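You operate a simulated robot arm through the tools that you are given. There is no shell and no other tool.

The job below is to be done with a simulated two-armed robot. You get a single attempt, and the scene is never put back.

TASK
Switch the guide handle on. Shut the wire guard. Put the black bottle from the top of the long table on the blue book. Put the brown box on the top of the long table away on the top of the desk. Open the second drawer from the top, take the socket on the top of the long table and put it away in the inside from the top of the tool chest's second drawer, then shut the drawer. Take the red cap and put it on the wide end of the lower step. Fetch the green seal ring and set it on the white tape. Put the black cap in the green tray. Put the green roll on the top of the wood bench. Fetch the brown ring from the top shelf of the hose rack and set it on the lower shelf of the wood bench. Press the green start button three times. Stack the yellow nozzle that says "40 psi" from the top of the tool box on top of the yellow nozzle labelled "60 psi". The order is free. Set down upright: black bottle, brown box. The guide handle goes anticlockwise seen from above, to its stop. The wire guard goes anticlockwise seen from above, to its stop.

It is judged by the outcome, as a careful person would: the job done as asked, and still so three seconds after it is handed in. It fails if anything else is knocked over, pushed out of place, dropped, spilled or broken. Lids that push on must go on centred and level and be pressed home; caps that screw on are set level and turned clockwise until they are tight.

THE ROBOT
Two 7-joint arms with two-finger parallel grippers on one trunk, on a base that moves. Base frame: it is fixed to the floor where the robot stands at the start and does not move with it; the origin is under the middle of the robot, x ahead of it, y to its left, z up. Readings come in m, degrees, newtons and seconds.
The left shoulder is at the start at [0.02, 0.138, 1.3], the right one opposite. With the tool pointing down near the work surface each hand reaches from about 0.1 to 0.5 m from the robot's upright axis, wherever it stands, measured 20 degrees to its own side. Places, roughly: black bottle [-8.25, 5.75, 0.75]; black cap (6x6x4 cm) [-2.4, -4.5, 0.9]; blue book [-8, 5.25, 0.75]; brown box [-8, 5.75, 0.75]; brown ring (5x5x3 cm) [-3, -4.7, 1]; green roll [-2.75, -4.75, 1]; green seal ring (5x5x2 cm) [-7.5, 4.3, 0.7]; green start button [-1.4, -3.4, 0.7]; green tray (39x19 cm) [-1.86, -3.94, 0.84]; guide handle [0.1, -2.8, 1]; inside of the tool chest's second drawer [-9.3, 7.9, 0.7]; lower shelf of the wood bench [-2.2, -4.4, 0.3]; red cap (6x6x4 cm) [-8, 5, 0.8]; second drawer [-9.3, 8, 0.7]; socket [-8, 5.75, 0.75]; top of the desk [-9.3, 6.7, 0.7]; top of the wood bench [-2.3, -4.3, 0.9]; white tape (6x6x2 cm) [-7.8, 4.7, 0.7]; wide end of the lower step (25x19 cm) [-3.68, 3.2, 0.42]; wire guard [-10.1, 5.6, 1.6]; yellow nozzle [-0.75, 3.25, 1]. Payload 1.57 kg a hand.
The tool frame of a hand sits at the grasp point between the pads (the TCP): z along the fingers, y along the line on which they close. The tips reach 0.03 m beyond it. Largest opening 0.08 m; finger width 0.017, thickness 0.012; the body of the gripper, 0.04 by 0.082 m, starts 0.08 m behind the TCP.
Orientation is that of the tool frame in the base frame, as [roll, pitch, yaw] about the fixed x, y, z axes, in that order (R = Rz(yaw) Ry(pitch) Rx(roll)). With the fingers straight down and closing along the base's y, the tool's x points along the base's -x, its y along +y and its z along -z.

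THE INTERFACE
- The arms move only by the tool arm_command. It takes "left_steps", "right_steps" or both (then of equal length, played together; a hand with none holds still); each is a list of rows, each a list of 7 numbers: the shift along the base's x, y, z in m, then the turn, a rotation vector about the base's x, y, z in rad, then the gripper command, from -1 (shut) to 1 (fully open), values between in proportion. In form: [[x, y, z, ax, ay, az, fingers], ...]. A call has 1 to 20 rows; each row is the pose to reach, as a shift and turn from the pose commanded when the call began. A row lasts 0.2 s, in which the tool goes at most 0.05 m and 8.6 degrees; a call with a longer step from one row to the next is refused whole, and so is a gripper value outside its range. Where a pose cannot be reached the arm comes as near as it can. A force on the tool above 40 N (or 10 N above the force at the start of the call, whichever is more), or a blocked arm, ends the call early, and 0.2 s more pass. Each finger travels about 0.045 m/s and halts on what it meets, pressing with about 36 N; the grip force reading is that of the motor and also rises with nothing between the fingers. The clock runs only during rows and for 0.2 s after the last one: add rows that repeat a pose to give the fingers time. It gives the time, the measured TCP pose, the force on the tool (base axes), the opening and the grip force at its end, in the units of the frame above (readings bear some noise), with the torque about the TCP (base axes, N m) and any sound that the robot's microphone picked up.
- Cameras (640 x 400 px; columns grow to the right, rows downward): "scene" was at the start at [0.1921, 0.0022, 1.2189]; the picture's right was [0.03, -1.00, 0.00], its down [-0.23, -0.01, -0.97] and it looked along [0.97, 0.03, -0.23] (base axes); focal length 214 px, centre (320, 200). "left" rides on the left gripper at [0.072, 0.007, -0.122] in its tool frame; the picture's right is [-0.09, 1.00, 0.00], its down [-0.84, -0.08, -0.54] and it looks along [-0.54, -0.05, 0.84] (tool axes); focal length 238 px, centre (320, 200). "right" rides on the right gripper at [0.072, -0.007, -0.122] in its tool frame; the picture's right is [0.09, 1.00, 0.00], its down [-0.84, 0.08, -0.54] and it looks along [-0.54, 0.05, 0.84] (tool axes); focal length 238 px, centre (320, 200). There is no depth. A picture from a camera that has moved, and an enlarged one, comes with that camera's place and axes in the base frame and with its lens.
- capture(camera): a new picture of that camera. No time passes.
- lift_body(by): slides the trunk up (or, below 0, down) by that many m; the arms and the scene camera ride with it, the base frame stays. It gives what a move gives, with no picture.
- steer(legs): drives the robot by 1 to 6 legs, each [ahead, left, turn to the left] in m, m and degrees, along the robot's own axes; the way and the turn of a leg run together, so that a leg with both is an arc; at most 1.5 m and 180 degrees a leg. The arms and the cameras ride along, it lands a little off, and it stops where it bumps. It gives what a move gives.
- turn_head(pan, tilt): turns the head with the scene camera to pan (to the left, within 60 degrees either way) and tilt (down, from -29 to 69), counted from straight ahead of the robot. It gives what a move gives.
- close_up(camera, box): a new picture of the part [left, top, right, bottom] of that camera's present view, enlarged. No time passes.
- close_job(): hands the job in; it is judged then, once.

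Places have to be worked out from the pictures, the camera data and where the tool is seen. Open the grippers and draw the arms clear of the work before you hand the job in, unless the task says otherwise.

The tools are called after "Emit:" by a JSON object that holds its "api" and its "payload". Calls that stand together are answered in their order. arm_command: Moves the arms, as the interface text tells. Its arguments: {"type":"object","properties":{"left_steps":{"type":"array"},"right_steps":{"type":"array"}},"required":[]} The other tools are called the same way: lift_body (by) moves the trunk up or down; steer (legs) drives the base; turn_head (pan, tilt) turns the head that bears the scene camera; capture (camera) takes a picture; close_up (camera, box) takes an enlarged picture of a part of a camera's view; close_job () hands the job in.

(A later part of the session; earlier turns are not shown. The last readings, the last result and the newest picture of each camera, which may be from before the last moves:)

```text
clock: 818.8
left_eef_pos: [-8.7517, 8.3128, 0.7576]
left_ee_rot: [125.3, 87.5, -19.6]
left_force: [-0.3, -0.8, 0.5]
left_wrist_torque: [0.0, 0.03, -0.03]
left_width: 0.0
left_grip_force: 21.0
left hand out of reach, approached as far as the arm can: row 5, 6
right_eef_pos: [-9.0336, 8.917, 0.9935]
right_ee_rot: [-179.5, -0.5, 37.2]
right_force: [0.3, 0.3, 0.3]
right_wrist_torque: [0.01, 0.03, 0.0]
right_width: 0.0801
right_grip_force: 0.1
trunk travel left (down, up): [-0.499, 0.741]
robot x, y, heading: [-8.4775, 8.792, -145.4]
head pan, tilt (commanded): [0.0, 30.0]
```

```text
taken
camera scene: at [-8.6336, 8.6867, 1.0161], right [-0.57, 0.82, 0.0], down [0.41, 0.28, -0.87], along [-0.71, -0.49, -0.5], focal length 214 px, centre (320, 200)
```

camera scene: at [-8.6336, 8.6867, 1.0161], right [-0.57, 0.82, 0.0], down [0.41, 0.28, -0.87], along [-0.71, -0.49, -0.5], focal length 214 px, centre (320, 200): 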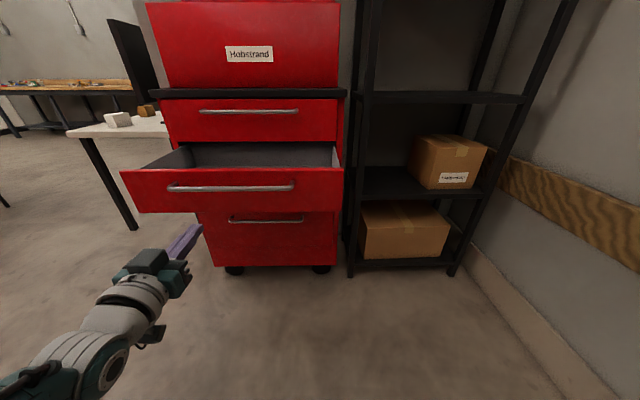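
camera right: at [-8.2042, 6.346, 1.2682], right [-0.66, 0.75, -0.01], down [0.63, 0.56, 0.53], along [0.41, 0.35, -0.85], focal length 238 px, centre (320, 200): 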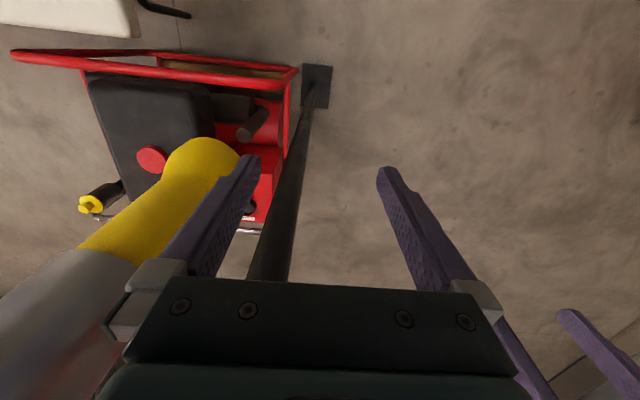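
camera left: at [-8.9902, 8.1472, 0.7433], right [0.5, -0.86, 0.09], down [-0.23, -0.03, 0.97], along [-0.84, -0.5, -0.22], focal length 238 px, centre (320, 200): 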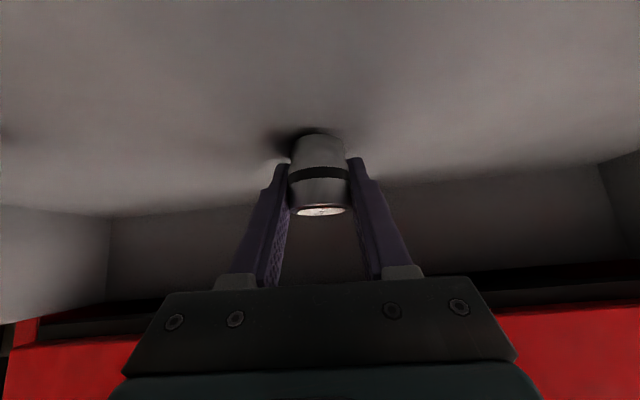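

The hand points straight at the drawer front, centred. I lower 3.5 cm (below the bar) and push by driving ahead.

Emit:
{"api": "lift_body", "payload": {"by": -0.035}}

Emit:
{"api": "steer", "payload": {"legs": [[0.3, 0, 0]]}}

Emit:
{"api": "capture", "payload": {"camera": "scene"}}

```text
clock: 819.6
left_eef_pos: [-8.7535, 8.3139, 0.7227]
left_ee_rot: [127.4, 87.4, -17.5]
left_force: [-0.1, 0.8, 0.8]
left_wrist_torque: [0.01, -0.01, 0.04]
left_width: 0.0
left_grip_force: 21.3
right_eef_pos: [-9.0341, 8.9166, 0.959]
right_ee_rot: [-179.5, -0.5, 37.2]
right_force: [0.3, 0.2, -0.2]
right_wrist_torque: [0.02, -0.02, 0.01]
right_width: 0.0801
right_grip_force: 0.0
trunk travel left (down, up): [-0.464, 0.776]
robot x, y, heading: [-8.4772, 8.7951, -145.4]
head pan, tilt (commanded): [0.0, 30.0]
```

```text
clock: 821.7
left_eef_pos: [-9.0062, 8.1419, 0.7236]
left_ee_rot: [127.3, 87.6, -17.8]
left_force: [0.0, 0.7, -0.4]
left_wrist_torque: [0.0, -0.02, 0.0]
left_width: 0.0
left_grip_force: 21.2
right_eef_pos: [-9.2854, 8.7441, 0.9582]
right_ee_rot: [-179.4, -0.5, 37.1]
right_force: [-0.2, -0.9, -0.2]
right_wrist_torque: [-0.02, 0.0, 0.0]
right_width: 0.0798
right_grip_force: 0.1
trunk travel left (down, up): [-0.464, 0.776]
robot x, y, heading: [-8.7248, 8.6237, -145.8]
head pan, tilt (commanded): [0.0, 30.0]
```

```text
taken
camera scene: at [-8.8858, 8.5143, 0.9812], right [-0.57, 0.82, 0.0], down [0.41, 0.28, -0.87], along [-0.71, -0.49, -0.5], focal length 214 px, centre (320, 200)
```

scene: 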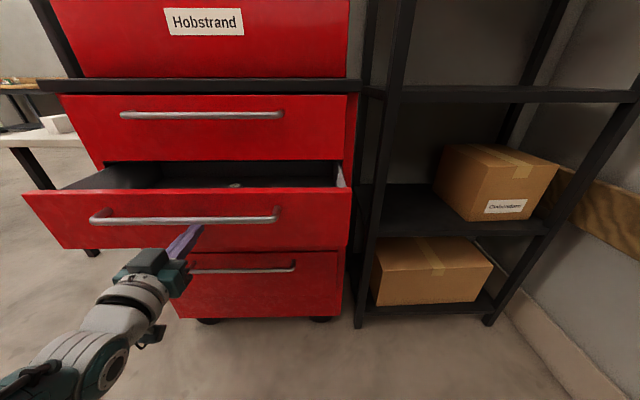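

The drawer is closing. I continue pushing gently.

Emit:
{"api": "steer", "payload": {"legs": [[0.1, 0, 0]]}}

Emit:
{"api": "steer", "payload": {"legs": [[0.06, 0, 0]]}}

Emit:
{"api": "capture", "payload": {"camera": "scene"}}

```text
clock: 822.8
left_eef_pos: [-9.0888, 8.0847, 0.7235]
left_ee_rot: [126.8, 87.5, -18.2]
left_force: [0.5, 0.2, 0.0]
left_wrist_torque: [0.02, 0.0, 0.01]
left_width: 0.0
left_grip_force: 21.7
right_eef_pos: [-9.3684, 8.6864, 0.9587]
right_ee_rot: [-179.4, -0.5, 37.1]
right_force: [0.6, 0.0, 0.1]
right_wrist_torque: [-0.01, -0.04, -0.02]
right_width: 0.0799
right_grip_force: 0.0
trunk travel left (down, up): [-0.464, 0.776]
robot x, y, heading: [-8.8136, 8.5679, -145.6]
head pan, tilt (commanded): [0.0, 30.0]
```

```text
clock: 823.8
left_eef_pos: [-9.137, 8.0496, 0.7227]
left_ee_rot: [128.1, 87.4, -16.9]
left_force: [0.5, 0.0, 0.4]
left_wrist_torque: [0.01, -0.02, -0.01]
left_width: 0.0
left_grip_force: 21.2
right_eef_pos: [-9.417, 8.6521, 0.9585]
right_ee_rot: [-179.4, -0.4, 37.2]
right_force: [0.2, 0.0, 0.2]
right_wrist_torque: [0.0, 0.03, -0.03]
right_width: 0.08
right_grip_force: 0.0
trunk travel left (down, up): [-0.464, 0.776]
robot x, y, heading: [-8.8605, 8.5331, -145.3]
head pan, tilt (commanded): [0.0, 30.0]
```

```text
taken
camera scene: at [-9.0171, 8.4233, 0.9811], right [-0.57, 0.82, 0.0], down [0.41, 0.28, -0.87], along [-0.71, -0.49, -0.5], focal length 214 px, centre (320, 200)
```

scene: 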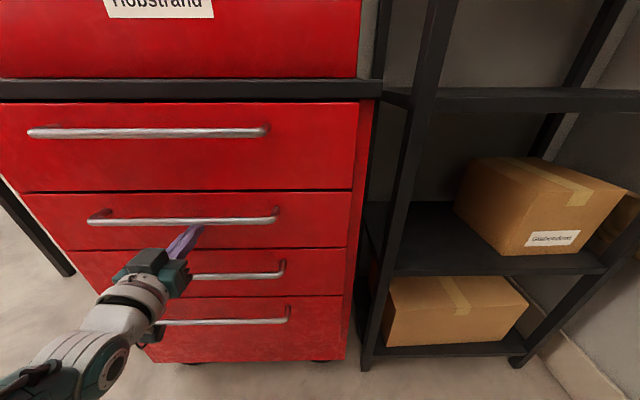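

Nearly shut. I push in 2 cm steps until I feel the stop.

Emit:
{"api": "steer", "payload": {"legs": [[0.025, 0, 0]]}}

Emit:
{"api": "steer", "payload": {"legs": [[0.02, 0, 0]]}}

Emit:
{"api": "close_up", "payload": {"camera": "scene", "box": [20, 160, 380, 300]}}

```text
clock: 824.6
left_eef_pos: [-9.1388, 8.0497, 0.722]
left_ee_rot: [121.0, 87.7, -24.0]
left_force: [16.9, 12.1, 7.0]
left_wrist_torque: [-0.22, 0.32, 0.03]
left_width: 0.0
left_grip_force: 21.5
right_eef_pos: [-9.4221, 8.648, 0.9574]
right_ee_rot: [-179.4, -0.7, 37.2]
right_force: [-0.6, 0.5, -0.1]
right_wrist_torque: [0.05, 0.04, 0.0]
right_width: 0.08
right_grip_force: 0.0
trunk travel left (down, up): [-0.464, 0.776]
robot x, y, heading: [-8.8668, 8.5305, -145.4]
head pan, tilt (commanded): [0.0, 30.0]
stopped in leg 1: the force on the tool passed its limit at 56 N (the readings are from after the stop); the commanded pose is now the measured one
```

```text
clock: 825.3
left_eef_pos: [-9.1383, 8.0487, 0.7216]
left_ee_rot: [113.7, 87.8, -31.3]
left_force: [21.9, 16.6, 8.8]
left_wrist_torque: [-0.26, 0.37, 0.04]
left_width: 0.0
left_grip_force: 21.2
right_eef_pos: [-9.425, 8.6472, 0.9557]
right_ee_rot: [-179.4, -0.7, 37.4]
right_force: [-0.4, 0.0, 0.3]
right_wrist_torque: [0.0, -0.01, -0.02]
right_width: 0.0796
right_grip_force: 0.2
trunk travel left (down, up): [-0.464, 0.776]
robot x, y, heading: [-8.87, 8.5194, -145.2]
head pan, tilt (commanded): [0.0, 30.0]
stopped in leg 1: the force on the tool passed its limit at 52 N (the readings are from after the stop); the commanded pose is now the measured one
```

```text
1.78 times, centred on (200, 230) of scene
camera zoom: at [-9.0235, 8.4184, 0.9802], right [-0.57, 0.82, 0.0], down [0.41, 0.29, -0.86], along [-0.71, -0.49, -0.5], focal length 381 px, centre (533, 147)
```

zoom: 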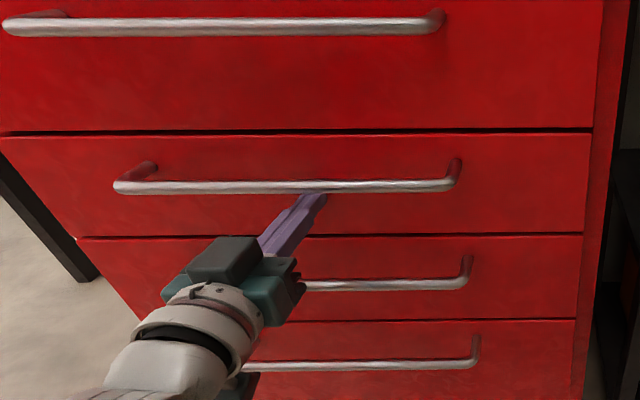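

The drawer is shut flush (stop felt at >50 N). I back off and return the left hand to tool-down.

Emit:
{"api": "steer", "payload": {"legs": [[-0.4, 0, 0]]}}

Emit:
{"api": "arm_command", "payload": {"left_steps": [[0, 0, 0.01, 0.08, -0.114, 0, -1], [0, 0, 0.02, 0.16, -0.228, 0, -1], [0, 0, 0.03, 0.239, -0.342, 0, -1], [0, 0, 0.04, 0.319, -0.456, 0, 0], [0, 0, 0.05, 0.399, -0.57, 0, 1], [0, 0, 0.06, 0.479, -0.683, 0, 1], [0, 0, 0.07, 0.559, -0.797, 0, 1], [0, 0, 0.08, 0.639, -0.911, 0, 1], [0, 0, 0.09, 0.718, -1.025, 0, 1], [0, 0, 0.1, 0.798, -1.139, 0, 1], [0, 0, 0.11, 0.878, -1.253, 0, 1]]}}

Emit:
{"api": "capture", "payload": {"camera": "scene"}}

```text
clock: 827.7
left_eef_pos: [-8.8278, 8.2643, 0.7249]
left_ee_rot: [106.4, 87.8, -38.6]
left_force: [-0.2, 0.9, -0.1]
left_wrist_torque: [-0.01, -0.01, -0.01]
left_width: 0.0
left_grip_force: 21.2
right_eef_pos: [-9.1122, 8.8641, 0.9598]
right_ee_rot: [-179.4, -0.5, 37.2]
right_force: [0.0, 0.5, 0.3]
right_wrist_torque: [-0.01, 0.03, 0.03]
right_width: 0.08
right_grip_force: 0.1
trunk travel left (down, up): [-0.464, 0.776]
robot x, y, heading: [-8.5562, 8.7458, -145.2]
head pan, tilt (commanded): [0.0, 30.0]
```

```text
clock: 830.1
left_eef_pos: [-8.8148, 8.2713, 0.837]
left_ee_rot: [179.8, 1.9, 32.9]
left_force: [-0.3, -0.1, -0.3]
left_wrist_torque: [-0.01, -0.02, 0.02]
left_width: 0.0798
left_grip_force: 0.1
left hand out of reach, approached as far as the arm can: row 11
right_eef_pos: [-9.1119, 8.864, 0.9581]
right_ee_rot: [-179.4, -0.4, 37.3]
right_force: [0.6, -0.2, 0.4]
right_wrist_torque: [0.0, 0.0, 0.01]
right_width: 0.0801
right_grip_force: 0.1
trunk travel left (down, up): [-0.464, 0.776]
robot x, y, heading: [-8.5564, 8.7485, -145.5]
head pan, tilt (commanded): [0.0, 30.0]
```

```text
taken
camera scene: at [-8.711, 8.6355, 0.9812], right [-0.57, 0.82, 0.0], down [0.41, 0.29, -0.87], along [-0.71, -0.49, -0.5], focal length 214 px, centre (320, 200)
```

scene: 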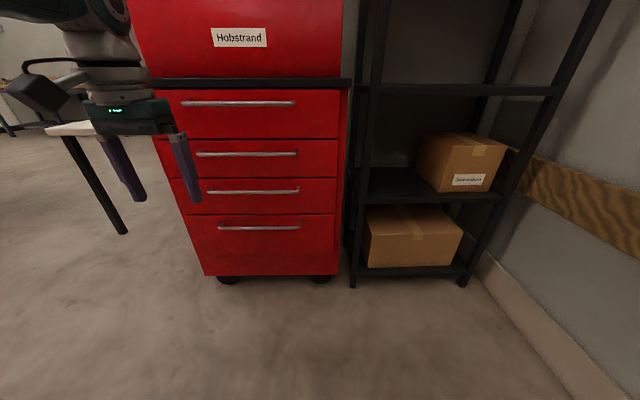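

The drawer is shut. Last item: the red cap. I raise the trunk and drive back around the desk and the table end to the table's far side.

Emit:
{"api": "lift_body", "payload": {"by": 0.22}}

Emit:
{"api": "steer", "payload": {"legs": [[0, 0, -89.5], [-1.5, 0, 0], [-0.2, 0.8, 0], [0, 0.75, 0]]}}

Emit:
{"api": "turn_head", "payload": {"pan": 0, "tilt": 25}}

Emit:
{"api": "capture", "payload": {"camera": "scene"}}

```text
clock: 832.5
left_eef_pos: [-8.8152, 8.2703, 1.0556]
left_ee_rot: [179.9, 1.7, 33.1]
left_force: [0.7, -0.4, -0.5]
left_wrist_torque: [0.0, -0.01, -0.03]
left_width: 0.0801
left_grip_force: 0.0
right_eef_pos: [-9.112, 8.864, 1.1801]
right_ee_rot: [-179.4, -0.4, 37.2]
right_force: [0.1, -1.1, -0.1]
right_wrist_torque: [-0.02, 0.0, -0.03]
right_width: 0.0802
right_grip_force: 0.1
trunk travel left (down, up): [-0.684, 0.556]
robot x, y, heading: [-8.5527, 8.7437, -145.2]
head pan, tilt (commanded): [0.0, 30.0]
```

```text
clock: 851.5
left_eef_pos: [-9.3627, 6.7211, 1.055]
left_ee_rot: [179.9, 1.7, -57.4]
left_force: [-0.7, -0.9, -0.4]
left_wrist_torque: [0.04, -0.01, 0.01]
left_width: 0.0796
left_grip_force: 0.0
right_eef_pos: [-8.7682, 7.0153, 1.1796]
right_ee_rot: [-179.5, -0.4, -53.0]
right_force: [-0.4, -0.1, 1.2]
right_wrist_torque: [-0.04, 0.01, -0.02]
right_width: 0.0799
right_grip_force: 0.1
trunk travel left (down, up): [-0.684, 0.556]
robot x, y, heading: [-8.8873, 6.4603, 124.4]
head pan, tilt (commanded): [0.0, 30.0]
```

```text
clock: 852.1
left_eef_pos: [-9.3627, 6.7221, 1.055]
left_ee_rot: [180.0, 1.8, -57.4]
left_force: [-0.9, -0.4, 0.9]
left_wrist_torque: [-0.02, 0.0, 0.02]
left_width: 0.0801
left_grip_force: 0.0
right_eef_pos: [-8.7682, 7.015, 1.1782]
right_ee_rot: [-179.4, -0.4, -53.1]
right_force: [0.1, -0.3, 0.1]
right_wrist_torque: [0.01, 0.0, -0.02]
right_width: 0.0798
right_grip_force: 0.1
trunk travel left (down, up): [-0.684, 0.556]
robot x, y, heading: [-8.8887, 6.4591, 124.6]
head pan, tilt (commanded): [0.0, 25.0]
```

```text
taken
camera scene: at [-8.9997, 6.6148, 1.2091], right [0.82, 0.57, 0.0], down [0.24, -0.35, -0.91], along [-0.51, 0.75, -0.42], focal length 214 px, centre (320, 200)
```

scene: 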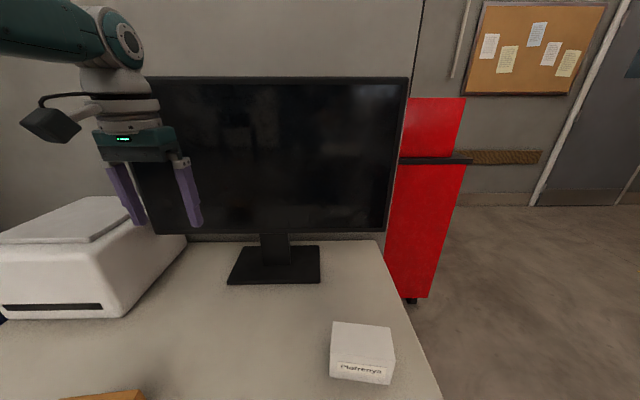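

The hands are close to the monitor, so I back up first, then step left and drive backward along the far side.

Emit:
{"api": "steer", "payload": {"legs": [[-0.2, 0, 0.4], [0, 0.95, 0], [-1.45, 0, 0], [0, 0, -90]]}}

Emit:
{"api": "turn_head", "payload": {"pan": 0, "tilt": 30}}

Emit:
{"api": "capture", "payload": {"camera": "scene"}}

```text
clock: 857.2
left_eef_pos: [-9.8834, 6.1065, 1.0547]
left_ee_rot: [-178.7, 1.3, -57.5]
left_force: [15.2, -1.9, 3.9]
left_wrist_torque: [0.01, 1.58, 0.37]
left_width: 0.0693
left_grip_force: 0.1
right_eef_pos: [-9.3061, 6.4016, 1.1804]
right_ee_rot: [-179.4, -0.6, -52.2]
right_force: [-0.3, 0.1, -0.4]
right_wrist_torque: [0.04, 0.02, -0.04]
right_width: 0.0796
right_grip_force: 0.1
trunk travel left (down, up): [-0.684, 0.556]
robot x, y, heading: [-9.4208, 5.8426, 125.6]
head pan, tilt (commanded): [0.0, 25.0]
stopped in leg 2: the force on the tool passed its limit at 95 N (the readings are from after the stop); the commanded pose is now the measured one
```

```text
clock: 857.9
left_eef_pos: [-9.8849, 6.107, 1.0565]
left_ee_rot: [-178.8, 1.4, -57.4]
left_force: [16.0, 0.0, 3.2]
left_wrist_torque: [-0.04, 1.67, 0.35]
left_width: 0.0674
left_grip_force: 0.0
right_eef_pos: [-9.3061, 6.4022, 1.1797]
right_ee_rot: [-179.3, -0.5, -52.2]
right_force: [-0.3, -0.1, -0.3]
right_wrist_torque: [-0.03, 0.02, 0.0]
right_width: 0.0798
right_grip_force: 0.0
trunk travel left (down, up): [-0.684, 0.556]
robot x, y, heading: [-9.4198, 5.8413, 125.3]
head pan, tilt (commanded): [0.0, 30.0]
```

```text
taken
camera scene: at [-9.5304, 5.9963, 1.201], right [0.82, 0.58, 0.0], down [0.29, -0.41, -0.87], along [-0.5, 0.71, -0.5], focal length 214 px, centre (320, 200)
```

scene: 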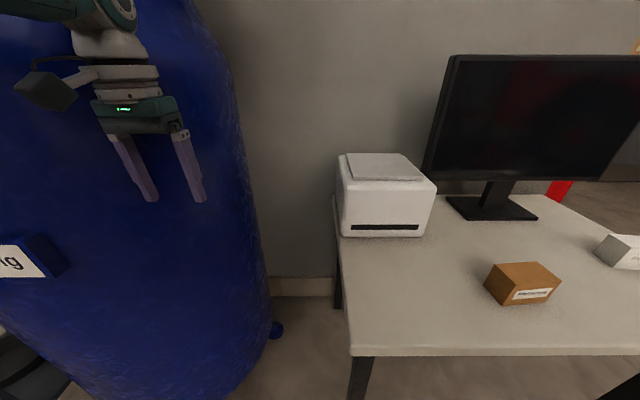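

The left hand touched the blue tank. I pull the hand back toward me first, then move away.

Emit:
{"api": "arm_command", "payload": {"left_steps": [[0.015, 0.005, 0, 0, 0, 0, 1], [0.03, 0.0, 0, 0, 0, 0, 1], [0.045, -0.015, 0, 0, 0, 0, 1]]}}

Emit:
{"api": "steer", "payload": {"legs": [[-0.3, 0, 0]]}}

Emit:
{"api": "turn_head", "payload": {"pan": 10, "tilt": 0}}

Emit:
{"api": "capture", "payload": {"camera": "scene"}}

```text
clock: 858.7
left_eef_pos: [-9.8437, 6.0895, 1.0556]
left_ee_rot: [-179.0, 1.5, -57.3]
left_force: [-0.1, -0.4, 0.2]
left_wrist_torque: [-0.02, -0.01, 0.01]
left_width: 0.0799
left_grip_force: 0.0
right_eef_pos: [-9.3083, 6.402, 1.1788]
right_ee_rot: [-179.3, -0.5, -52.3]
right_force: [0.4, 0.2, 0.0]
right_wrist_torque: [-0.01, 0.0, 0.02]
right_width: 0.08
right_grip_force: 0.0
trunk travel left (down, up): [-0.684, 0.556]
robot x, y, heading: [-9.4156, 5.8429, 125.1]
head pan, tilt (commanded): [0.0, 30.0]
```

```text
clock: 860.7
left_eef_pos: [-9.67, 5.8443, 1.0559]
left_ee_rot: [-179.0, 1.5, -57.4]
left_force: [0.0, 0.4, -0.3]
left_wrist_torque: [-0.02, 0.02, -0.03]
left_width: 0.0799
left_grip_force: 0.1
right_eef_pos: [-9.1341, 6.1577, 1.1792]
right_ee_rot: [-179.4, -0.4, -52.1]
right_force: [0.3, -0.7, -0.3]
right_wrist_torque: [0.01, -0.01, -0.03]
right_width: 0.0801
right_grip_force: 0.2
trunk travel left (down, up): [-0.684, 0.556]
robot x, y, heading: [-9.2482, 5.6, 125.4]
head pan, tilt (commanded): [0.0, 30.0]
```

```text
clock: 861.7
left_eef_pos: [-9.6696, 5.8463, 1.0573]
left_ee_rot: [-179.0, 1.6, -57.2]
left_force: [0.1, 0.0, -0.9]
left_wrist_torque: [0.0, -0.02, 0.01]
left_width: 0.0799
left_grip_force: 0.0
right_eef_pos: [-9.1326, 6.1564, 1.1789]
right_ee_rot: [-179.3, -0.3, -52.2]
right_force: [-0.2, 0.0, 0.8]
right_wrist_torque: [0.02, 0.0, 0.02]
right_width: 0.0799
right_grip_force: 0.0
trunk travel left (down, up): [-0.684, 0.556]
robot x, y, heading: [-9.2513, 5.5968, 125.1]
head pan, tilt (commanded): [10.0, 0.0]
```

```text
taken
camera scene: at [-9.3703, 5.7408, 1.2495], right [0.7, 0.71, 0.0], down [0.0, 0.0, -1.0], along [-0.71, 0.7, 0.0], focal length 214 px, centre (320, 200)
```

scene: 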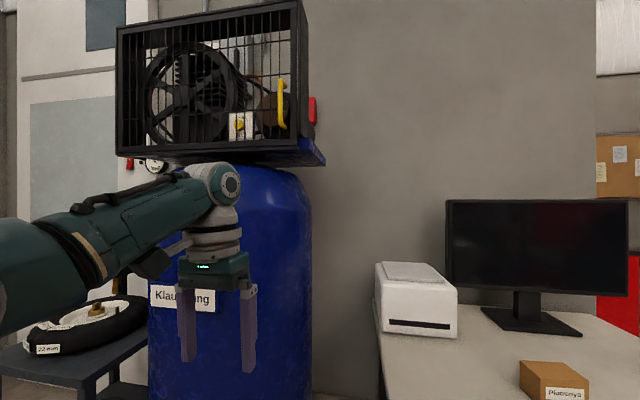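

From here I can re-check the wire guard; I zoom in on it.

Emit:
{"api": "close_up", "payload": {"camera": "scene", "box": [100, 0, 340, 180]}}

```text
2.22 times, centred on (220, 90) of scene
camera zoom: at [-9.3703, 5.7408, 1.2495], right [0.7, 0.71, 0.0], down [0.0, 0.0, -1.0], along [-0.71, 0.7, 0.0], focal length 477 px, centre (542, 444)
```

zoom: 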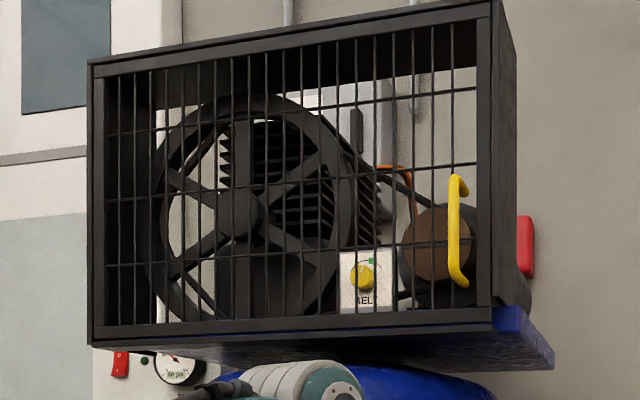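

The guard is flush with its frame – shut. I continue: back along the far side and turn to face the table at the red cap.

Emit:
{"api": "steer", "payload": {"legs": [[-0.2, 0.1, 0], [-0.95, 0, 0], [0, 0, -90]]}}

Emit:
{"api": "turn_head", "payload": {"pan": 0, "tilt": 35}}

Emit:
{"api": "capture", "payload": {"camera": "scene"}}

```text
clock: 871.7
left_eef_pos: [-8.4161, 5.0306, 1.056]
left_ee_rot: [-178.9, 1.6, -148.1]
left_force: [-0.2, 0.4, 0.5]
left_wrist_torque: [-0.03, 0.02, -0.01]
left_width: 0.0801
left_grip_force: 0.0
right_eef_pos: [-8.1134, 4.4917, 1.1788]
right_ee_rot: [-179.5, -0.4, -142.8]
right_force: [0.5, -0.8, 0.6]
right_wrist_torque: [-0.04, -0.03, 0.01]
right_width: 0.0802
right_grip_force: 0.1
trunk travel left (down, up): [-0.684, 0.556]
robot x, y, heading: [-8.6683, 4.6141, 34.6]
head pan, tilt (commanded): [10.0, 0.0]
```

```text
clock: 872.7
left_eef_pos: [-8.4167, 5.0308, 1.0554]
left_ee_rot: [-178.9, 1.6, -148.0]
left_force: [0.4, 0.1, 0.5]
left_wrist_torque: [-0.01, 0.03, -0.03]
left_width: 0.0801
left_grip_force: 0.0
right_eef_pos: [-8.1131, 4.4918, 1.1796]
right_ee_rot: [-179.4, -0.4, -142.9]
right_force: [-0.3, 0.1, 0.6]
right_wrist_torque: [-0.02, -0.04, -0.01]
right_width: 0.0799
right_grip_force: 0.1
trunk travel left (down, up): [-0.684, 0.556]
robot x, y, heading: [-8.67, 4.6123, 34.5]
head pan, tilt (commanded): [0.0, 35.0]
```

```text
taken
camera scene: at [-8.517, 4.7179, 1.1935], right [0.57, -0.82, 0.0], down [-0.47, -0.33, -0.82], along [0.67, 0.47, -0.57], focal length 214 px, centre (320, 200)
```

scene: 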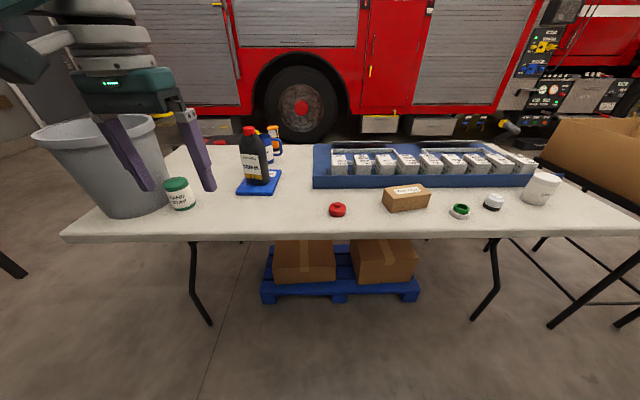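

Everything on the table is as I left it. The red cap is at (-8.012,5.002). I bring the right hand inward, shift left 0.09 m and drive ahead 0.32 m, then lower the trunk.

Emit:
{"api": "arm_command", "payload": {"right_steps": [[-0.025, 0.036, -0.01, 0, 0, 0, 1], [-0.049, 0.071, -0.02, 0, 0, 0, 1], [-0.074, 0.107, -0.03, 0, 0, 0, 1], [-0.098, 0.143, -0.04, 0, 0, 0, 1], [-0.123, 0.178, -0.05, 0, 0, 0, 1], [-0.147, 0.214, -0.06, 0, 0, 0, 1]]}}

Emit:
{"api": "steer", "payload": {"legs": [[0.32, 0.09, 0.4]]}}

Emit:
{"api": "lift_body", "payload": {"by": -0.16}}

Emit:
{"api": "capture", "payload": {"camera": "scene"}}

Emit:
{"api": "capture", "payload": {"camera": "right"}}

```text
clock: 874.1
left_eef_pos: [-8.4161, 5.031, 1.0564]
left_ee_rot: [-178.9, 1.6, -148.1]
left_force: [0.2, -0.5, -0.4]
left_wrist_torque: [0.01, 0.0, -0.01]
left_width: 0.0799
left_grip_force: 0.0
right_eef_pos: [-8.2602, 4.7091, 1.1193]
right_ee_rot: [-179.4, -0.4, -142.9]
right_force: [0.2, 0.3, 0.0]
right_wrist_torque: [0.01, 0.0, 0.03]
right_width: 0.0802
right_grip_force: 0.1
trunk travel left (down, up): [-0.684, 0.556]
robot x, y, heading: [-8.6706, 4.6105, 34.6]
head pan, tilt (commanded): [0.0, 35.0]
```

```text
clock: 876.3
left_eef_pos: [-8.2087, 5.287, 1.0551]
left_ee_rot: [-178.9, 1.4, -147.8]
left_force: [-0.3, -0.6, -0.3]
left_wrist_torque: [-0.01, 0.03, -0.02]
left_width: 0.0797
left_grip_force: 0.1
right_eef_pos: [-8.0509, 4.9662, 1.1183]
right_ee_rot: [-179.4, -0.4, -142.6]
right_force: [0.2, -0.2, 0.1]
right_wrist_torque: [-0.01, -0.04, 0.0]
right_width: 0.0802
right_grip_force: 0.0
trunk travel left (down, up): [-0.684, 0.556]
robot x, y, heading: [-8.46, 4.8681, 34.8]
head pan, tilt (commanded): [0.0, 35.0]
```

```text
clock: 878.1
left_eef_pos: [-8.2088, 5.2879, 0.896]
left_ee_rot: [-178.9, 1.5, -147.7]
left_force: [-0.5, -0.5, -0.3]
left_wrist_torque: [0.01, 0.01, 0.01]
left_width: 0.08
left_grip_force: 0.1
right_eef_pos: [-8.0501, 4.9653, 0.9595]
right_ee_rot: [-179.4, -0.3, -142.6]
right_force: [-0.2, 0.8, 1.0]
right_wrist_torque: [0.03, -0.01, 0.02]
right_width: 0.0797
right_grip_force: 0.1
trunk travel left (down, up): [-0.524, 0.716]
robot x, y, heading: [-8.4612, 4.8671, 34.8]
head pan, tilt (commanded): [0.0, 35.0]
```

```text
taken
camera scene: at [-8.3084, 4.9743, 1.0335], right [0.57, -0.82, 0.0], down [-0.47, -0.33, -0.82], along [0.67, 0.47, -0.57], focal length 214 px, centre (320, 200)
```

scene: 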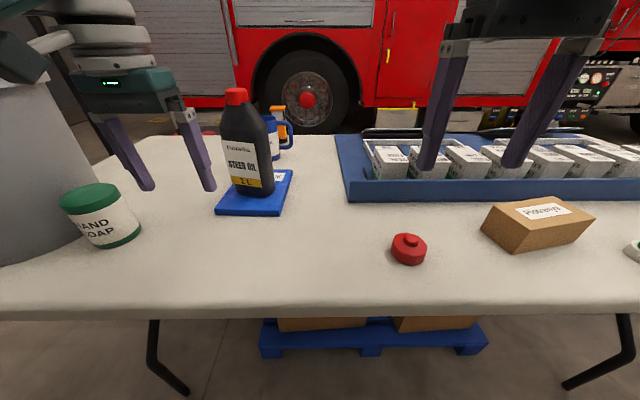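

```text
taken
camera right: at [-8.1033, 4.9178, 1.0808], right [-0.68, 0.74, -0.01], down [0.62, 0.58, 0.54], along [0.4, 0.36, -0.84], focal length 238 px, centre (320, 200)
```

right: 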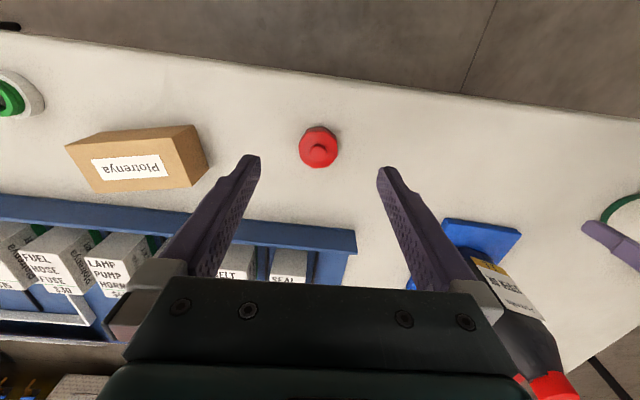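

Red cap at (-8.012,4.996). I move the right hand over it and descend.

Emit:
{"api": "arm_command", "payload": {"right_steps": [[0.019, 0.015, -0.03, 0, 0, 0, 1], [0.0378, 0.0309, -0.06, 0, 0, 0, 1], [0.0378, 0.0309, -0.095, 0, 0, 0, 1], [0.0378, 0.0309, -0.13, 0, 0, 0, 1]]}}

Emit:
{"api": "capture", "payload": {"camera": "right"}}

```text
clock: 879.1
left_eef_pos: [-8.2089, 5.2875, 0.8971]
left_ee_rot: [-178.9, 1.5, -147.8]
left_force: [-0.6, -1.1, 0.6]
left_wrist_torque: [-0.02, -0.03, 0.02]
left_width: 0.08
left_grip_force: 0.1
right_eef_pos: [-8.0121, 4.9995, 0.8292]
right_ee_rot: [-179.4, -0.5, -142.6]
right_force: [0.0, 0.0, -1.5]
right_wrist_torque: [-0.03, 0.01, 0.0]
right_width: 0.08
right_grip_force: 0.1
trunk travel left (down, up): [-0.524, 0.716]
robot x, y, heading: [-8.463, 4.8672, 34.8]
head pan, tilt (commanded): [0.0, 35.0]
```

```text
taken
camera right: at [-8.0643, 4.9503, 0.9509], right [-0.68, 0.74, -0.01], down [0.62, 0.58, 0.54], along [0.4, 0.36, -0.84], focal length 238 px, centre (320, 200)
```

right: 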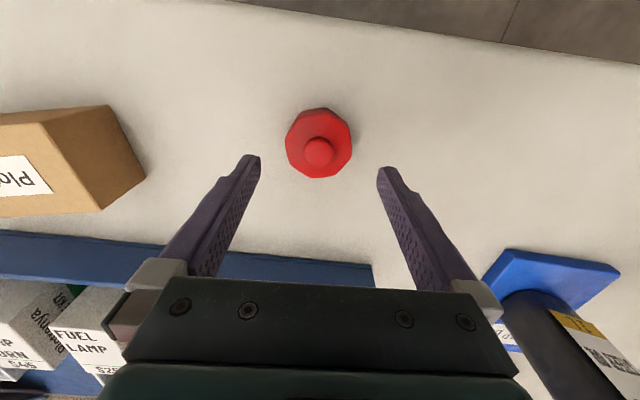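

Well centred. I descend to z≈0.77 and close on the cap.

Emit:
{"api": "arm_command", "payload": {"right_steps": [[0, -0.003, -0.025, 0, 0, 0, 1], [0, -0.003, -0.045, 0, 0, 0, 1], [0, -0.003, -0.059, 0, 0, 0, 1], [0, -0.003, -0.059, 0, 0, 0, 0], [0, -0.003, -0.059, 0, 0, 0, -1], [0, -0.003, -0.059, 0, 0, 0, -1], [0, -0.003, -0.059, 0, 0, 0, -1]]}}

Emit:
{"api": "arm_command", "payload": {"right_steps": [[0, 0, 0.03, 0, 0, 0, -1], [0, 0, 0.07, 0, 0, 0, -1], [0, 0, 0.11, 0, 0, 0, -1], [0, 0, 0.15, 0, 0, 0, -1], [0, 0, 0.19, 0, 0, 0, -1]]}}

Emit:
{"api": "capture", "payload": {"camera": "right"}}

```text
clock: 880.8
left_eef_pos: [-8.2097, 5.288, 0.896]
left_ee_rot: [-178.8, 1.5, -147.8]
left_force: [-0.5, -1.1, -0.3]
left_wrist_torque: [0.01, 0.01, 0.03]
left_width: 0.0798
left_grip_force: 0.0
right_eef_pos: [-8.0125, 4.9938, 0.7714]
right_ee_rot: [-179.3, -0.5, -142.6]
right_force: [0.0, -0.1, 0.0]
right_wrist_torque: [-0.02, 0.03, 0.01]
right_width: 0.0537
right_grip_force: 34.7
trunk travel left (down, up): [-0.524, 0.716]
robot x, y, heading: [-8.466, 4.8682, 34.8]
head pan, tilt (commanded): [0.0, 35.0]
```

```text
clock: 882.0
left_eef_pos: [-8.2094, 5.2876, 0.8959]
left_ee_rot: [-178.9, 1.6, -147.8]
left_force: [-0.6, -0.1, -0.2]
left_wrist_torque: [0.0, 0.0, 0.01]
left_width: 0.0798
left_grip_force: 0.0
right_eef_pos: [-8.0125, 4.9926, 0.9594]
right_ee_rot: [-179.3, -0.4, -142.8]
right_force: [-0.4, -0.4, -0.4]
right_wrist_torque: [0.0, 0.0, -0.01]
right_width: 0.0535
right_grip_force: 35.5
trunk travel left (down, up): [-0.524, 0.716]
robot x, y, heading: [-8.4604, 4.8625, 34.8]
head pan, tilt (commanded): [0.0, 35.0]
```

```text
taken
camera right: at [-8.0657, 4.9438, 1.0821], right [-0.68, 0.74, -0.01], down [0.62, 0.58, 0.53], along [0.4, 0.36, -0.85], focal length 238 px, centre (320, 200)
```

right: 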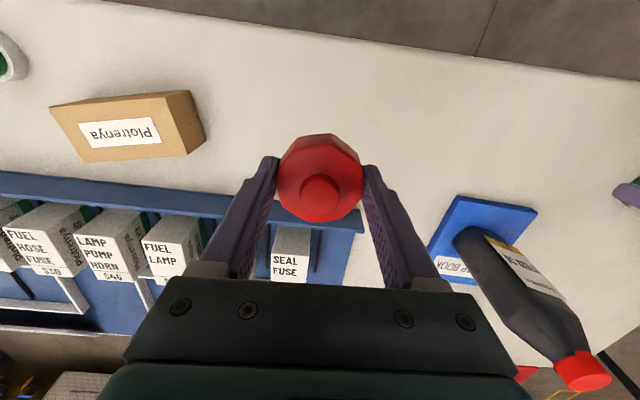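

The red cap is in the right hand. I raise the trunk, back away and drive around the stand back to the corridor.

Emit:
{"api": "lift_body", "payload": {"by": 0.18}}

Emit:
{"api": "steer", "payload": {"legs": [[-0.3, 0, 0], [0, 0, -90], [1.4, 0, 0], [0.95, 0, 0]]}}

Emit:
{"api": "turn_head", "payload": {"pan": 40, "tilt": 20}}

Emit:
{"api": "capture", "payload": {"camera": "scene"}}

```text
clock: 884.0
left_eef_pos: [-8.2093, 5.2872, 1.076]
left_ee_rot: [-178.9, 1.5, -147.8]
left_force: [0.2, -0.2, 0.1]
left_wrist_torque: [0.02, 0.02, 0.01]
left_width: 0.0798
left_grip_force: 0.1
right_eef_pos: [-8.0148, 4.9918, 1.1394]
right_ee_rot: [-179.4, -0.3, -142.6]
right_force: [0.0, 0.3, -1.0]
right_wrist_torque: [0.0, -0.04, -0.04]
right_width: 0.0537
right_grip_force: 35.8
trunk travel left (down, up): [-0.704, 0.536]
robot x, y, heading: [-8.4582, 4.8713, 35.0]
head pan, tilt (commanded): [0.0, 35.0]
```

```text
clock: 900.9
left_eef_pos: [-6.9293, 2.5335, 1.0756]
left_ee_rot: [-178.9, 1.5, 122.0]
left_force: [0.4, 0.6, -0.1]
left_wrist_torque: [-0.03, -0.01, -0.03]
left_width: 0.0799
left_grip_force: 0.0
right_eef_pos: [-7.2251, 2.3381, 1.139]
right_ee_rot: [-179.5, -0.4, 127.1]
right_force: [-0.1, 0.2, -0.3]
right_wrist_torque: [-0.01, -0.01, 0.0]
right_width: 0.0532
right_grip_force: 36.0
trunk travel left (down, up): [-0.704, 0.536]
robot x, y, heading: [-7.3512, 2.7839, -55.5]
head pan, tilt (commanded): [0.0, 35.0]
```

```text
clock: 902.0
left_eef_pos: [-6.9301, 2.5334, 1.0762]
left_ee_rot: [-178.9, 1.5, 122.0]
left_force: [-0.2, -0.5, -0.4]
left_wrist_torque: [-0.01, 0.01, -0.03]
left_width: 0.0803
left_grip_force: 0.1
right_eef_pos: [-7.2263, 2.3379, 1.1385]
right_ee_rot: [-179.4, -0.4, 127.1]
right_force: [0.1, 0.2, -0.9]
right_wrist_torque: [0.01, -0.03, -0.01]
right_width: 0.0528
right_grip_force: 35.8
trunk travel left (down, up): [-0.704, 0.536]
robot x, y, heading: [-7.349, 2.7815, -55.3]
head pan, tilt (commanded): [40.0, 20.0]
```

```text
taken
camera scene: at [-7.2037, 2.6784, 1.2372], right [-0.26, -0.96, 0.0], down [-0.33, 0.09, -0.94], along [0.91, -0.25, -0.34], focal length 214 px, centre (320, 200)
```

scene: 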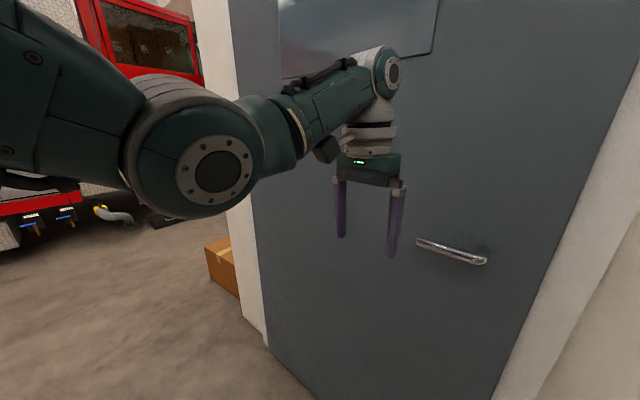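

A door is ahead; I turn left 90° and drive along to the corridor, then look.

Emit:
{"api": "steer", "payload": {"legs": [[0, 0, 90], [1.4, 0, 0], [1.0, 0, 0], [0, 0, -90]]}}

Emit:
{"api": "turn_head", "payload": {"pan": 20, "tilt": 25}}

Emit:
{"api": "capture", "payload": {"camera": "scene"}}

```text
clock: 921.3
left_eef_pos: [-4.9227, 3.8387, 1.0758]
left_ee_rot: [-178.9, 1.6, 121.2]
left_force: [-0.6, 0.0, -0.5]
left_wrist_torque: [0.01, -0.01, 0.02]
left_width: 0.0799
left_grip_force: 0.1
right_eef_pos: [-5.2209, 3.6485, 1.1402]
right_ee_rot: [-179.4, -0.4, 126.4]
right_force: [-0.3, 0.7, -0.7]
right_wrist_torque: [0.01, 0.04, 0.0]
right_width: 0.0519
right_grip_force: 36.0
trunk travel left (down, up): [-0.704, 0.536]
robot x, y, heading: [-5.3449, 4.0954, -56.3]
head pan, tilt (commanded): [40.0, 20.0]
```

```text
clock: 922.1
left_eef_pos: [-4.9232, 3.8392, 1.0762]
left_ee_rot: [-178.9, 1.5, 121.3]
left_force: [-0.7, 0.6, -0.7]
left_wrist_torque: [0.0, -0.02, 0.0]
left_width: 0.0801
left_grip_force: 0.0
right_eef_pos: [-5.2213, 3.6478, 1.1385]
right_ee_rot: [-179.4, -0.4, 126.5]
right_force: [0.5, -0.1, -0.6]
right_wrist_torque: [-0.01, -0.02, 0.03]
right_width: 0.0522
right_grip_force: 36.4
trunk travel left (down, up): [-0.704, 0.536]
robot x, y, heading: [-5.3368, 4.1032, -55.9]
head pan, tilt (commanded): [20.0, 25.0]
```

```text
taken
camera scene: at [-5.2091, 3.96, 1.2292], right [-0.59, -0.81, 0.0], down [-0.34, 0.25, -0.91], along [0.73, -0.53, -0.42], focal length 214 px, centre (320, 200)
```

scene: 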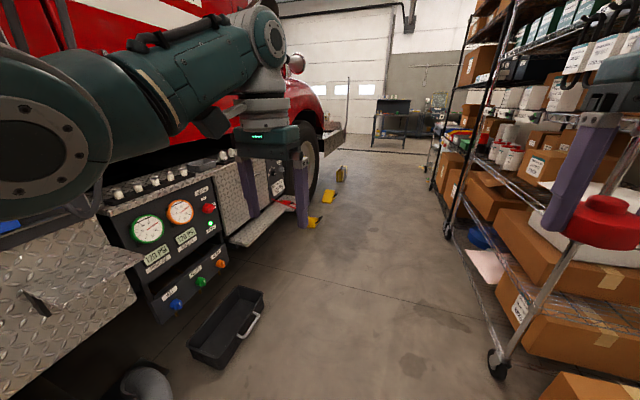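

The truck's step is visible ahead on the left. I drive 1.45 m ahead along the corridor and turn left to face the truck side.

Emit:
{"api": "steer", "payload": {"legs": [[1.45, 0, 0.9], [0, 0, 90]]}}

Emit:
{"api": "turn_head", "payload": {"pan": -10, "tilt": 40}}

Emit:
{"api": "capture", "payload": {"camera": "scene"}}

```text
clock: 933.1
left_eef_pos: [-4.2621, 3.3266, 1.0753]
left_ee_rot: [-178.9, 1.4, -147.3]
left_force: [-0.5, -0.7, 0.3]
left_wrist_torque: [-0.01, 0.0, -0.01]
left_width: 0.0802
left_grip_force: 0.0
right_eef_pos: [-4.0653, 3.0326, 1.1397]
right_ee_rot: [-179.3, -0.5, -142.0]
right_force: [0.4, -0.1, -0.9]
right_wrist_torque: [-0.01, -0.01, -0.05]
right_width: 0.0522
right_grip_force: 35.4
trunk travel left (down, up): [-0.704, 0.536]
robot x, y, heading: [-4.516, 2.9045, 35.4]
head pan, tilt (commanded): [20.0, 25.0]
```

```text
clock: 934.1
left_eef_pos: [-4.2636, 3.3284, 1.0755]
left_ee_rot: [-179.0, 1.5, -147.5]
left_force: [0.1, 0.4, -0.3]
left_wrist_torque: [-0.02, -0.01, -0.02]
left_width: 0.0799
left_grip_force: 0.0
right_eef_pos: [-4.0648, 3.0326, 1.1387]
right_ee_rot: [-179.4, -0.4, -142.2]
right_force: [0.1, 0.3, 0.5]
right_wrist_torque: [0.0, 0.0, 0.0]
right_width: 0.0524
right_grip_force: 36.6
trunk travel left (down, up): [-0.704, 0.536]
robot x, y, heading: [-4.5143, 2.9073, 35.2]
head pan, tilt (commanded): [-10.0, 40.0]
```

```text
taken
camera scene: at [-4.3546, 2.9985, 1.2059], right [0.43, -0.9, 0.0], down [-0.58, -0.28, -0.77], along [0.69, 0.33, -0.64], focal length 214 px, centre (320, 200)
```

scene: 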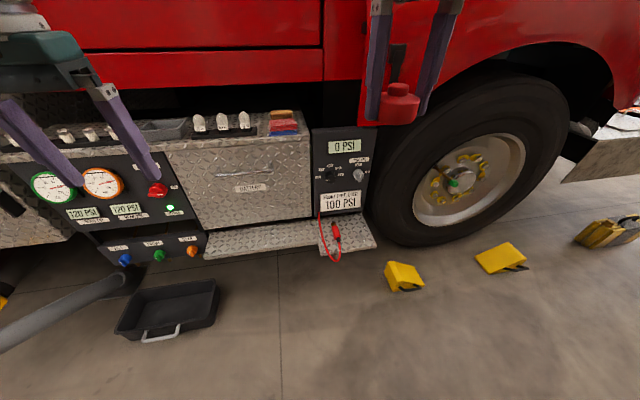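

The wide end of the lower step is at the right end of the plate (around (-3.68,3.2)), with a red cable clamp on it. I zoom in to find the free area.

Emit:
{"api": "close_up", "payload": {"camera": "scene", "box": [190, 180, 430, 300]}}

```text
2.67 times, centred on (310, 240) of scene
camera zoom: at [-4.3546, 2.9985, 1.2059], right [0.43, -0.9, 0.0], down [-0.58, -0.28, -0.77], along [0.69, 0.33, -0.64], focal length 572 px, centre (347, 93)
```

zoom: 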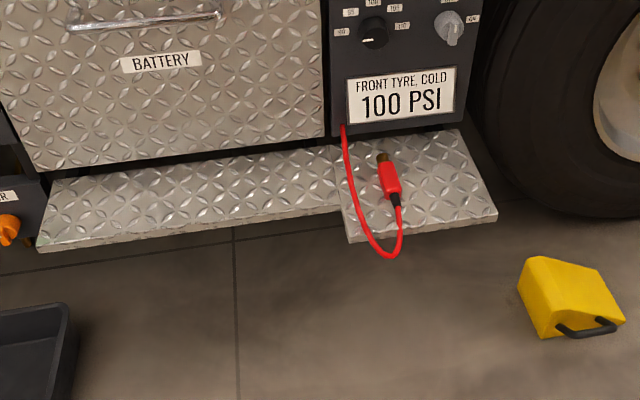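

The wide end spans s≈1.08–1.30, n≈-4.86…-4.60; the connector lies at n≈-4.76, so the free right part around n≈-4.67 is my target. I shift right 0.14 m, ahead 0.25 m, and lower the trunk.

Emit:
{"api": "steer", "payload": {"legs": [[0.22, -0.14, 0]]}}

Emit:
{"api": "lift_body", "payload": {"by": -0.35}}

Emit:
{"api": "turn_head", "payload": {"pan": -15, "tilt": 40}}

Emit:
{"api": "capture", "payload": {"camera": "scene"}}

Emit:
{"api": "capture", "payload": {"camera": "right"}}

```text
clock: 936.0
left_eef_pos: [-4.0012, 3.342, 1.0758]
left_ee_rot: [-178.8, 1.5, -147.5]
left_force: [-0.4, -1.1, 0.2]
left_wrist_torque: [0.0, 0.01, 0.03]
left_width: 0.0802
left_grip_force: 0.0
right_eef_pos: [-3.803, 3.0477, 1.1391]
right_ee_rot: [-179.4, -0.4, -142.2]
right_force: [0.2, 0.0, -1.3]
right_wrist_torque: [0.0, -0.01, -0.02]
right_width: 0.0524
right_grip_force: 36.5
trunk travel left (down, up): [-0.704, 0.536]
robot x, y, heading: [-4.2508, 2.9208, 35.4]
head pan, tilt (commanded): [-10.0, 40.0]
```

```text
clock: 939.4
left_eef_pos: [-4.001, 3.3415, 0.7265]
left_ee_rot: [-178.9, 1.5, -147.4]
left_force: [0.4, -0.2, -0.3]
left_wrist_torque: [-0.03, 0.03, 0.05]
left_width: 0.08
left_grip_force: 0.0
right_eef_pos: [-3.8027, 3.0473, 0.7895]
right_ee_rot: [-179.3, -0.4, -142.2]
right_force: [0.1, -0.5, -1.3]
right_wrist_torque: [0.02, 0.03, 0.0]
right_width: 0.0522
right_grip_force: 36.3
trunk travel left (down, up): [-0.354, 0.886]
robot x, y, heading: [-4.249, 2.921, 35.4]
head pan, tilt (commanded): [-10.0, 40.0]
```

```text
clock: 940.0
left_eef_pos: [-4.0001, 3.341, 0.7255]
left_ee_rot: [-178.9, 1.4, -147.4]
left_force: [0.3, 0.8, -0.1]
left_wrist_torque: [0.0, -0.01, -0.01]
left_width: 0.0801
left_grip_force: 0.0
right_eef_pos: [-3.8034, 3.0482, 0.7891]
right_ee_rot: [-179.4, -0.4, -142.2]
right_force: [0.0, -0.1, 0.0]
right_wrist_torque: [0.01, -0.02, 0.0]
right_width: 0.0523
right_grip_force: 36.2
trunk travel left (down, up): [-0.354, 0.886]
robot x, y, heading: [-4.2503, 2.9206, 35.2]
head pan, tilt (commanded): [-15.0, 40.0]
```

```text
taken
camera scene: at [-4.0898, 3.0059, 0.8558], right [0.35, -0.94, 0.0], down [-0.6, -0.22, -0.77], along [0.72, 0.27, -0.64], focal length 214 px, centre (320, 200)
```

scene: 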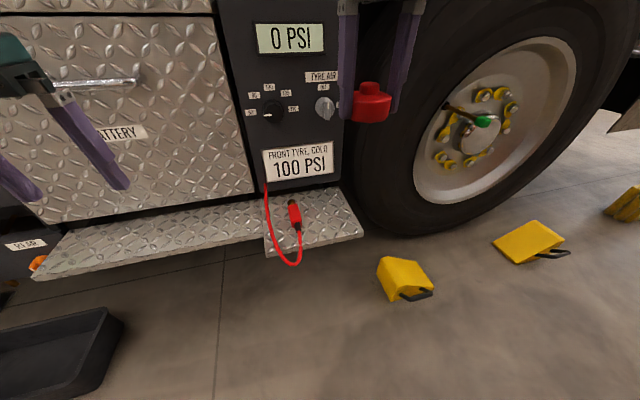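

```text
taken
camera right: at [-3.8547, 2.9989, 0.9114], right [-0.68, 0.73, -0.01], down [0.61, 0.58, 0.53], along [0.4, 0.36, -0.84], focal length 238 px, centre (320, 200)
```

right: 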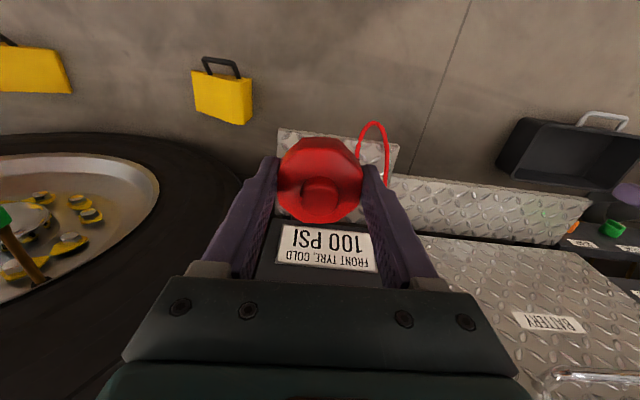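

Geometry confirmed: the right hand is at n≈-4.68, in line with the free part; the tyre edge is ~7 cm clear. I drive 0.15 m ahead and lower the trunk 0.27 m.

Emit:
{"api": "steer", "payload": {"legs": [[0.15, 0, 0]]}}

Emit:
{"api": "lift_body", "payload": {"by": -0.25}}

Emit:
{"api": "capture", "payload": {"camera": "scene"}}

Emit:
{"api": "capture", "payload": {"camera": "right"}}

```text
clock: 941.4
left_eef_pos: [-3.8771, 3.4284, 0.7261]
left_ee_rot: [-178.9, 1.4, -147.3]
left_force: [-0.2, 0.4, 0.4]
left_wrist_torque: [-0.02, 0.0, 0.01]
left_width: 0.0802
left_grip_force: 0.0
right_eef_pos: [-3.6789, 3.1347, 0.7887]
right_ee_rot: [-179.4, -0.4, -142.1]
right_force: [0.2, -0.2, -0.1]
right_wrist_torque: [-0.01, 0.04, -0.02]
right_width: 0.0525
right_grip_force: 36.2
trunk travel left (down, up): [-0.354, 0.886]
robot x, y, heading: [-4.1223, 3.0072, 35.3]
head pan, tilt (commanded): [-15.0, 40.0]
```

```text
clock: 944.0
left_eef_pos: [-3.878, 3.4293, 0.4767]
left_ee_rot: [-178.8, 1.5, -147.3]
left_force: [-0.3, -0.1, -0.7]
left_wrist_torque: [-0.01, 0.0, -0.02]
left_width: 0.0801
left_grip_force: 0.1
right_eef_pos: [-3.6806, 3.1348, 0.5396]
right_ee_rot: [-179.4, -0.5, -142.2]
right_force: [0.3, -0.2, -0.7]
right_wrist_torque: [0.01, 0.0, 0.01]
right_width: 0.0522
right_grip_force: 36.0
trunk travel left (down, up): [-0.104, 1.136]
robot x, y, heading: [-4.1269, 3.0082, 35.1]
head pan, tilt (commanded): [-15.0, 40.0]
```

```text
taken
camera scene: at [-3.9668, 3.0931, 0.6059], right [0.35, -0.94, 0.0], down [-0.6, -0.22, -0.77], along [0.72, 0.27, -0.64], focal length 214 px, centre (320, 200)
```

scene: 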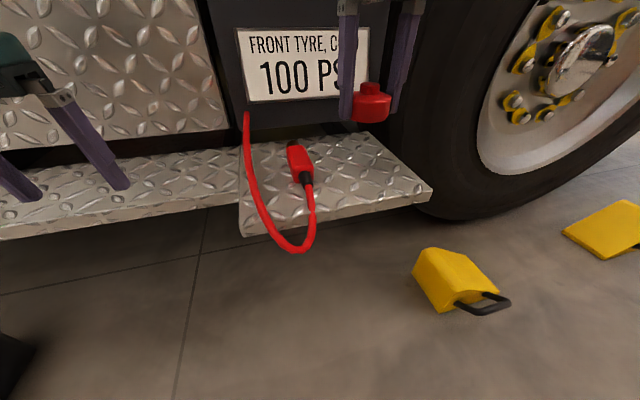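

```text
taken
camera right: at [-3.7318, 3.0862, 0.6614], right [-0.68, 0.73, -0.01], down [0.61, 0.58, 0.53], along [0.4, 0.36, -0.85], focal length 238 px, centre (320, 200)
```

right: 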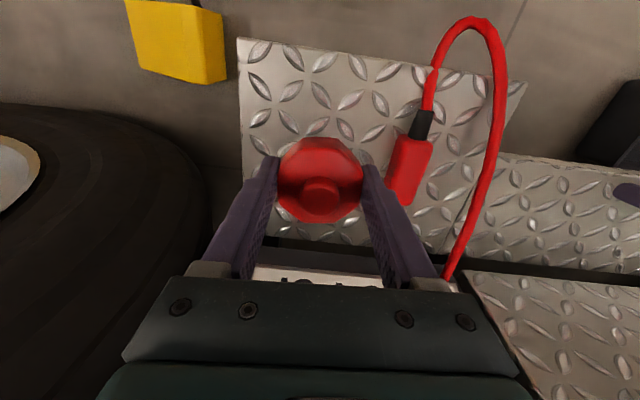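

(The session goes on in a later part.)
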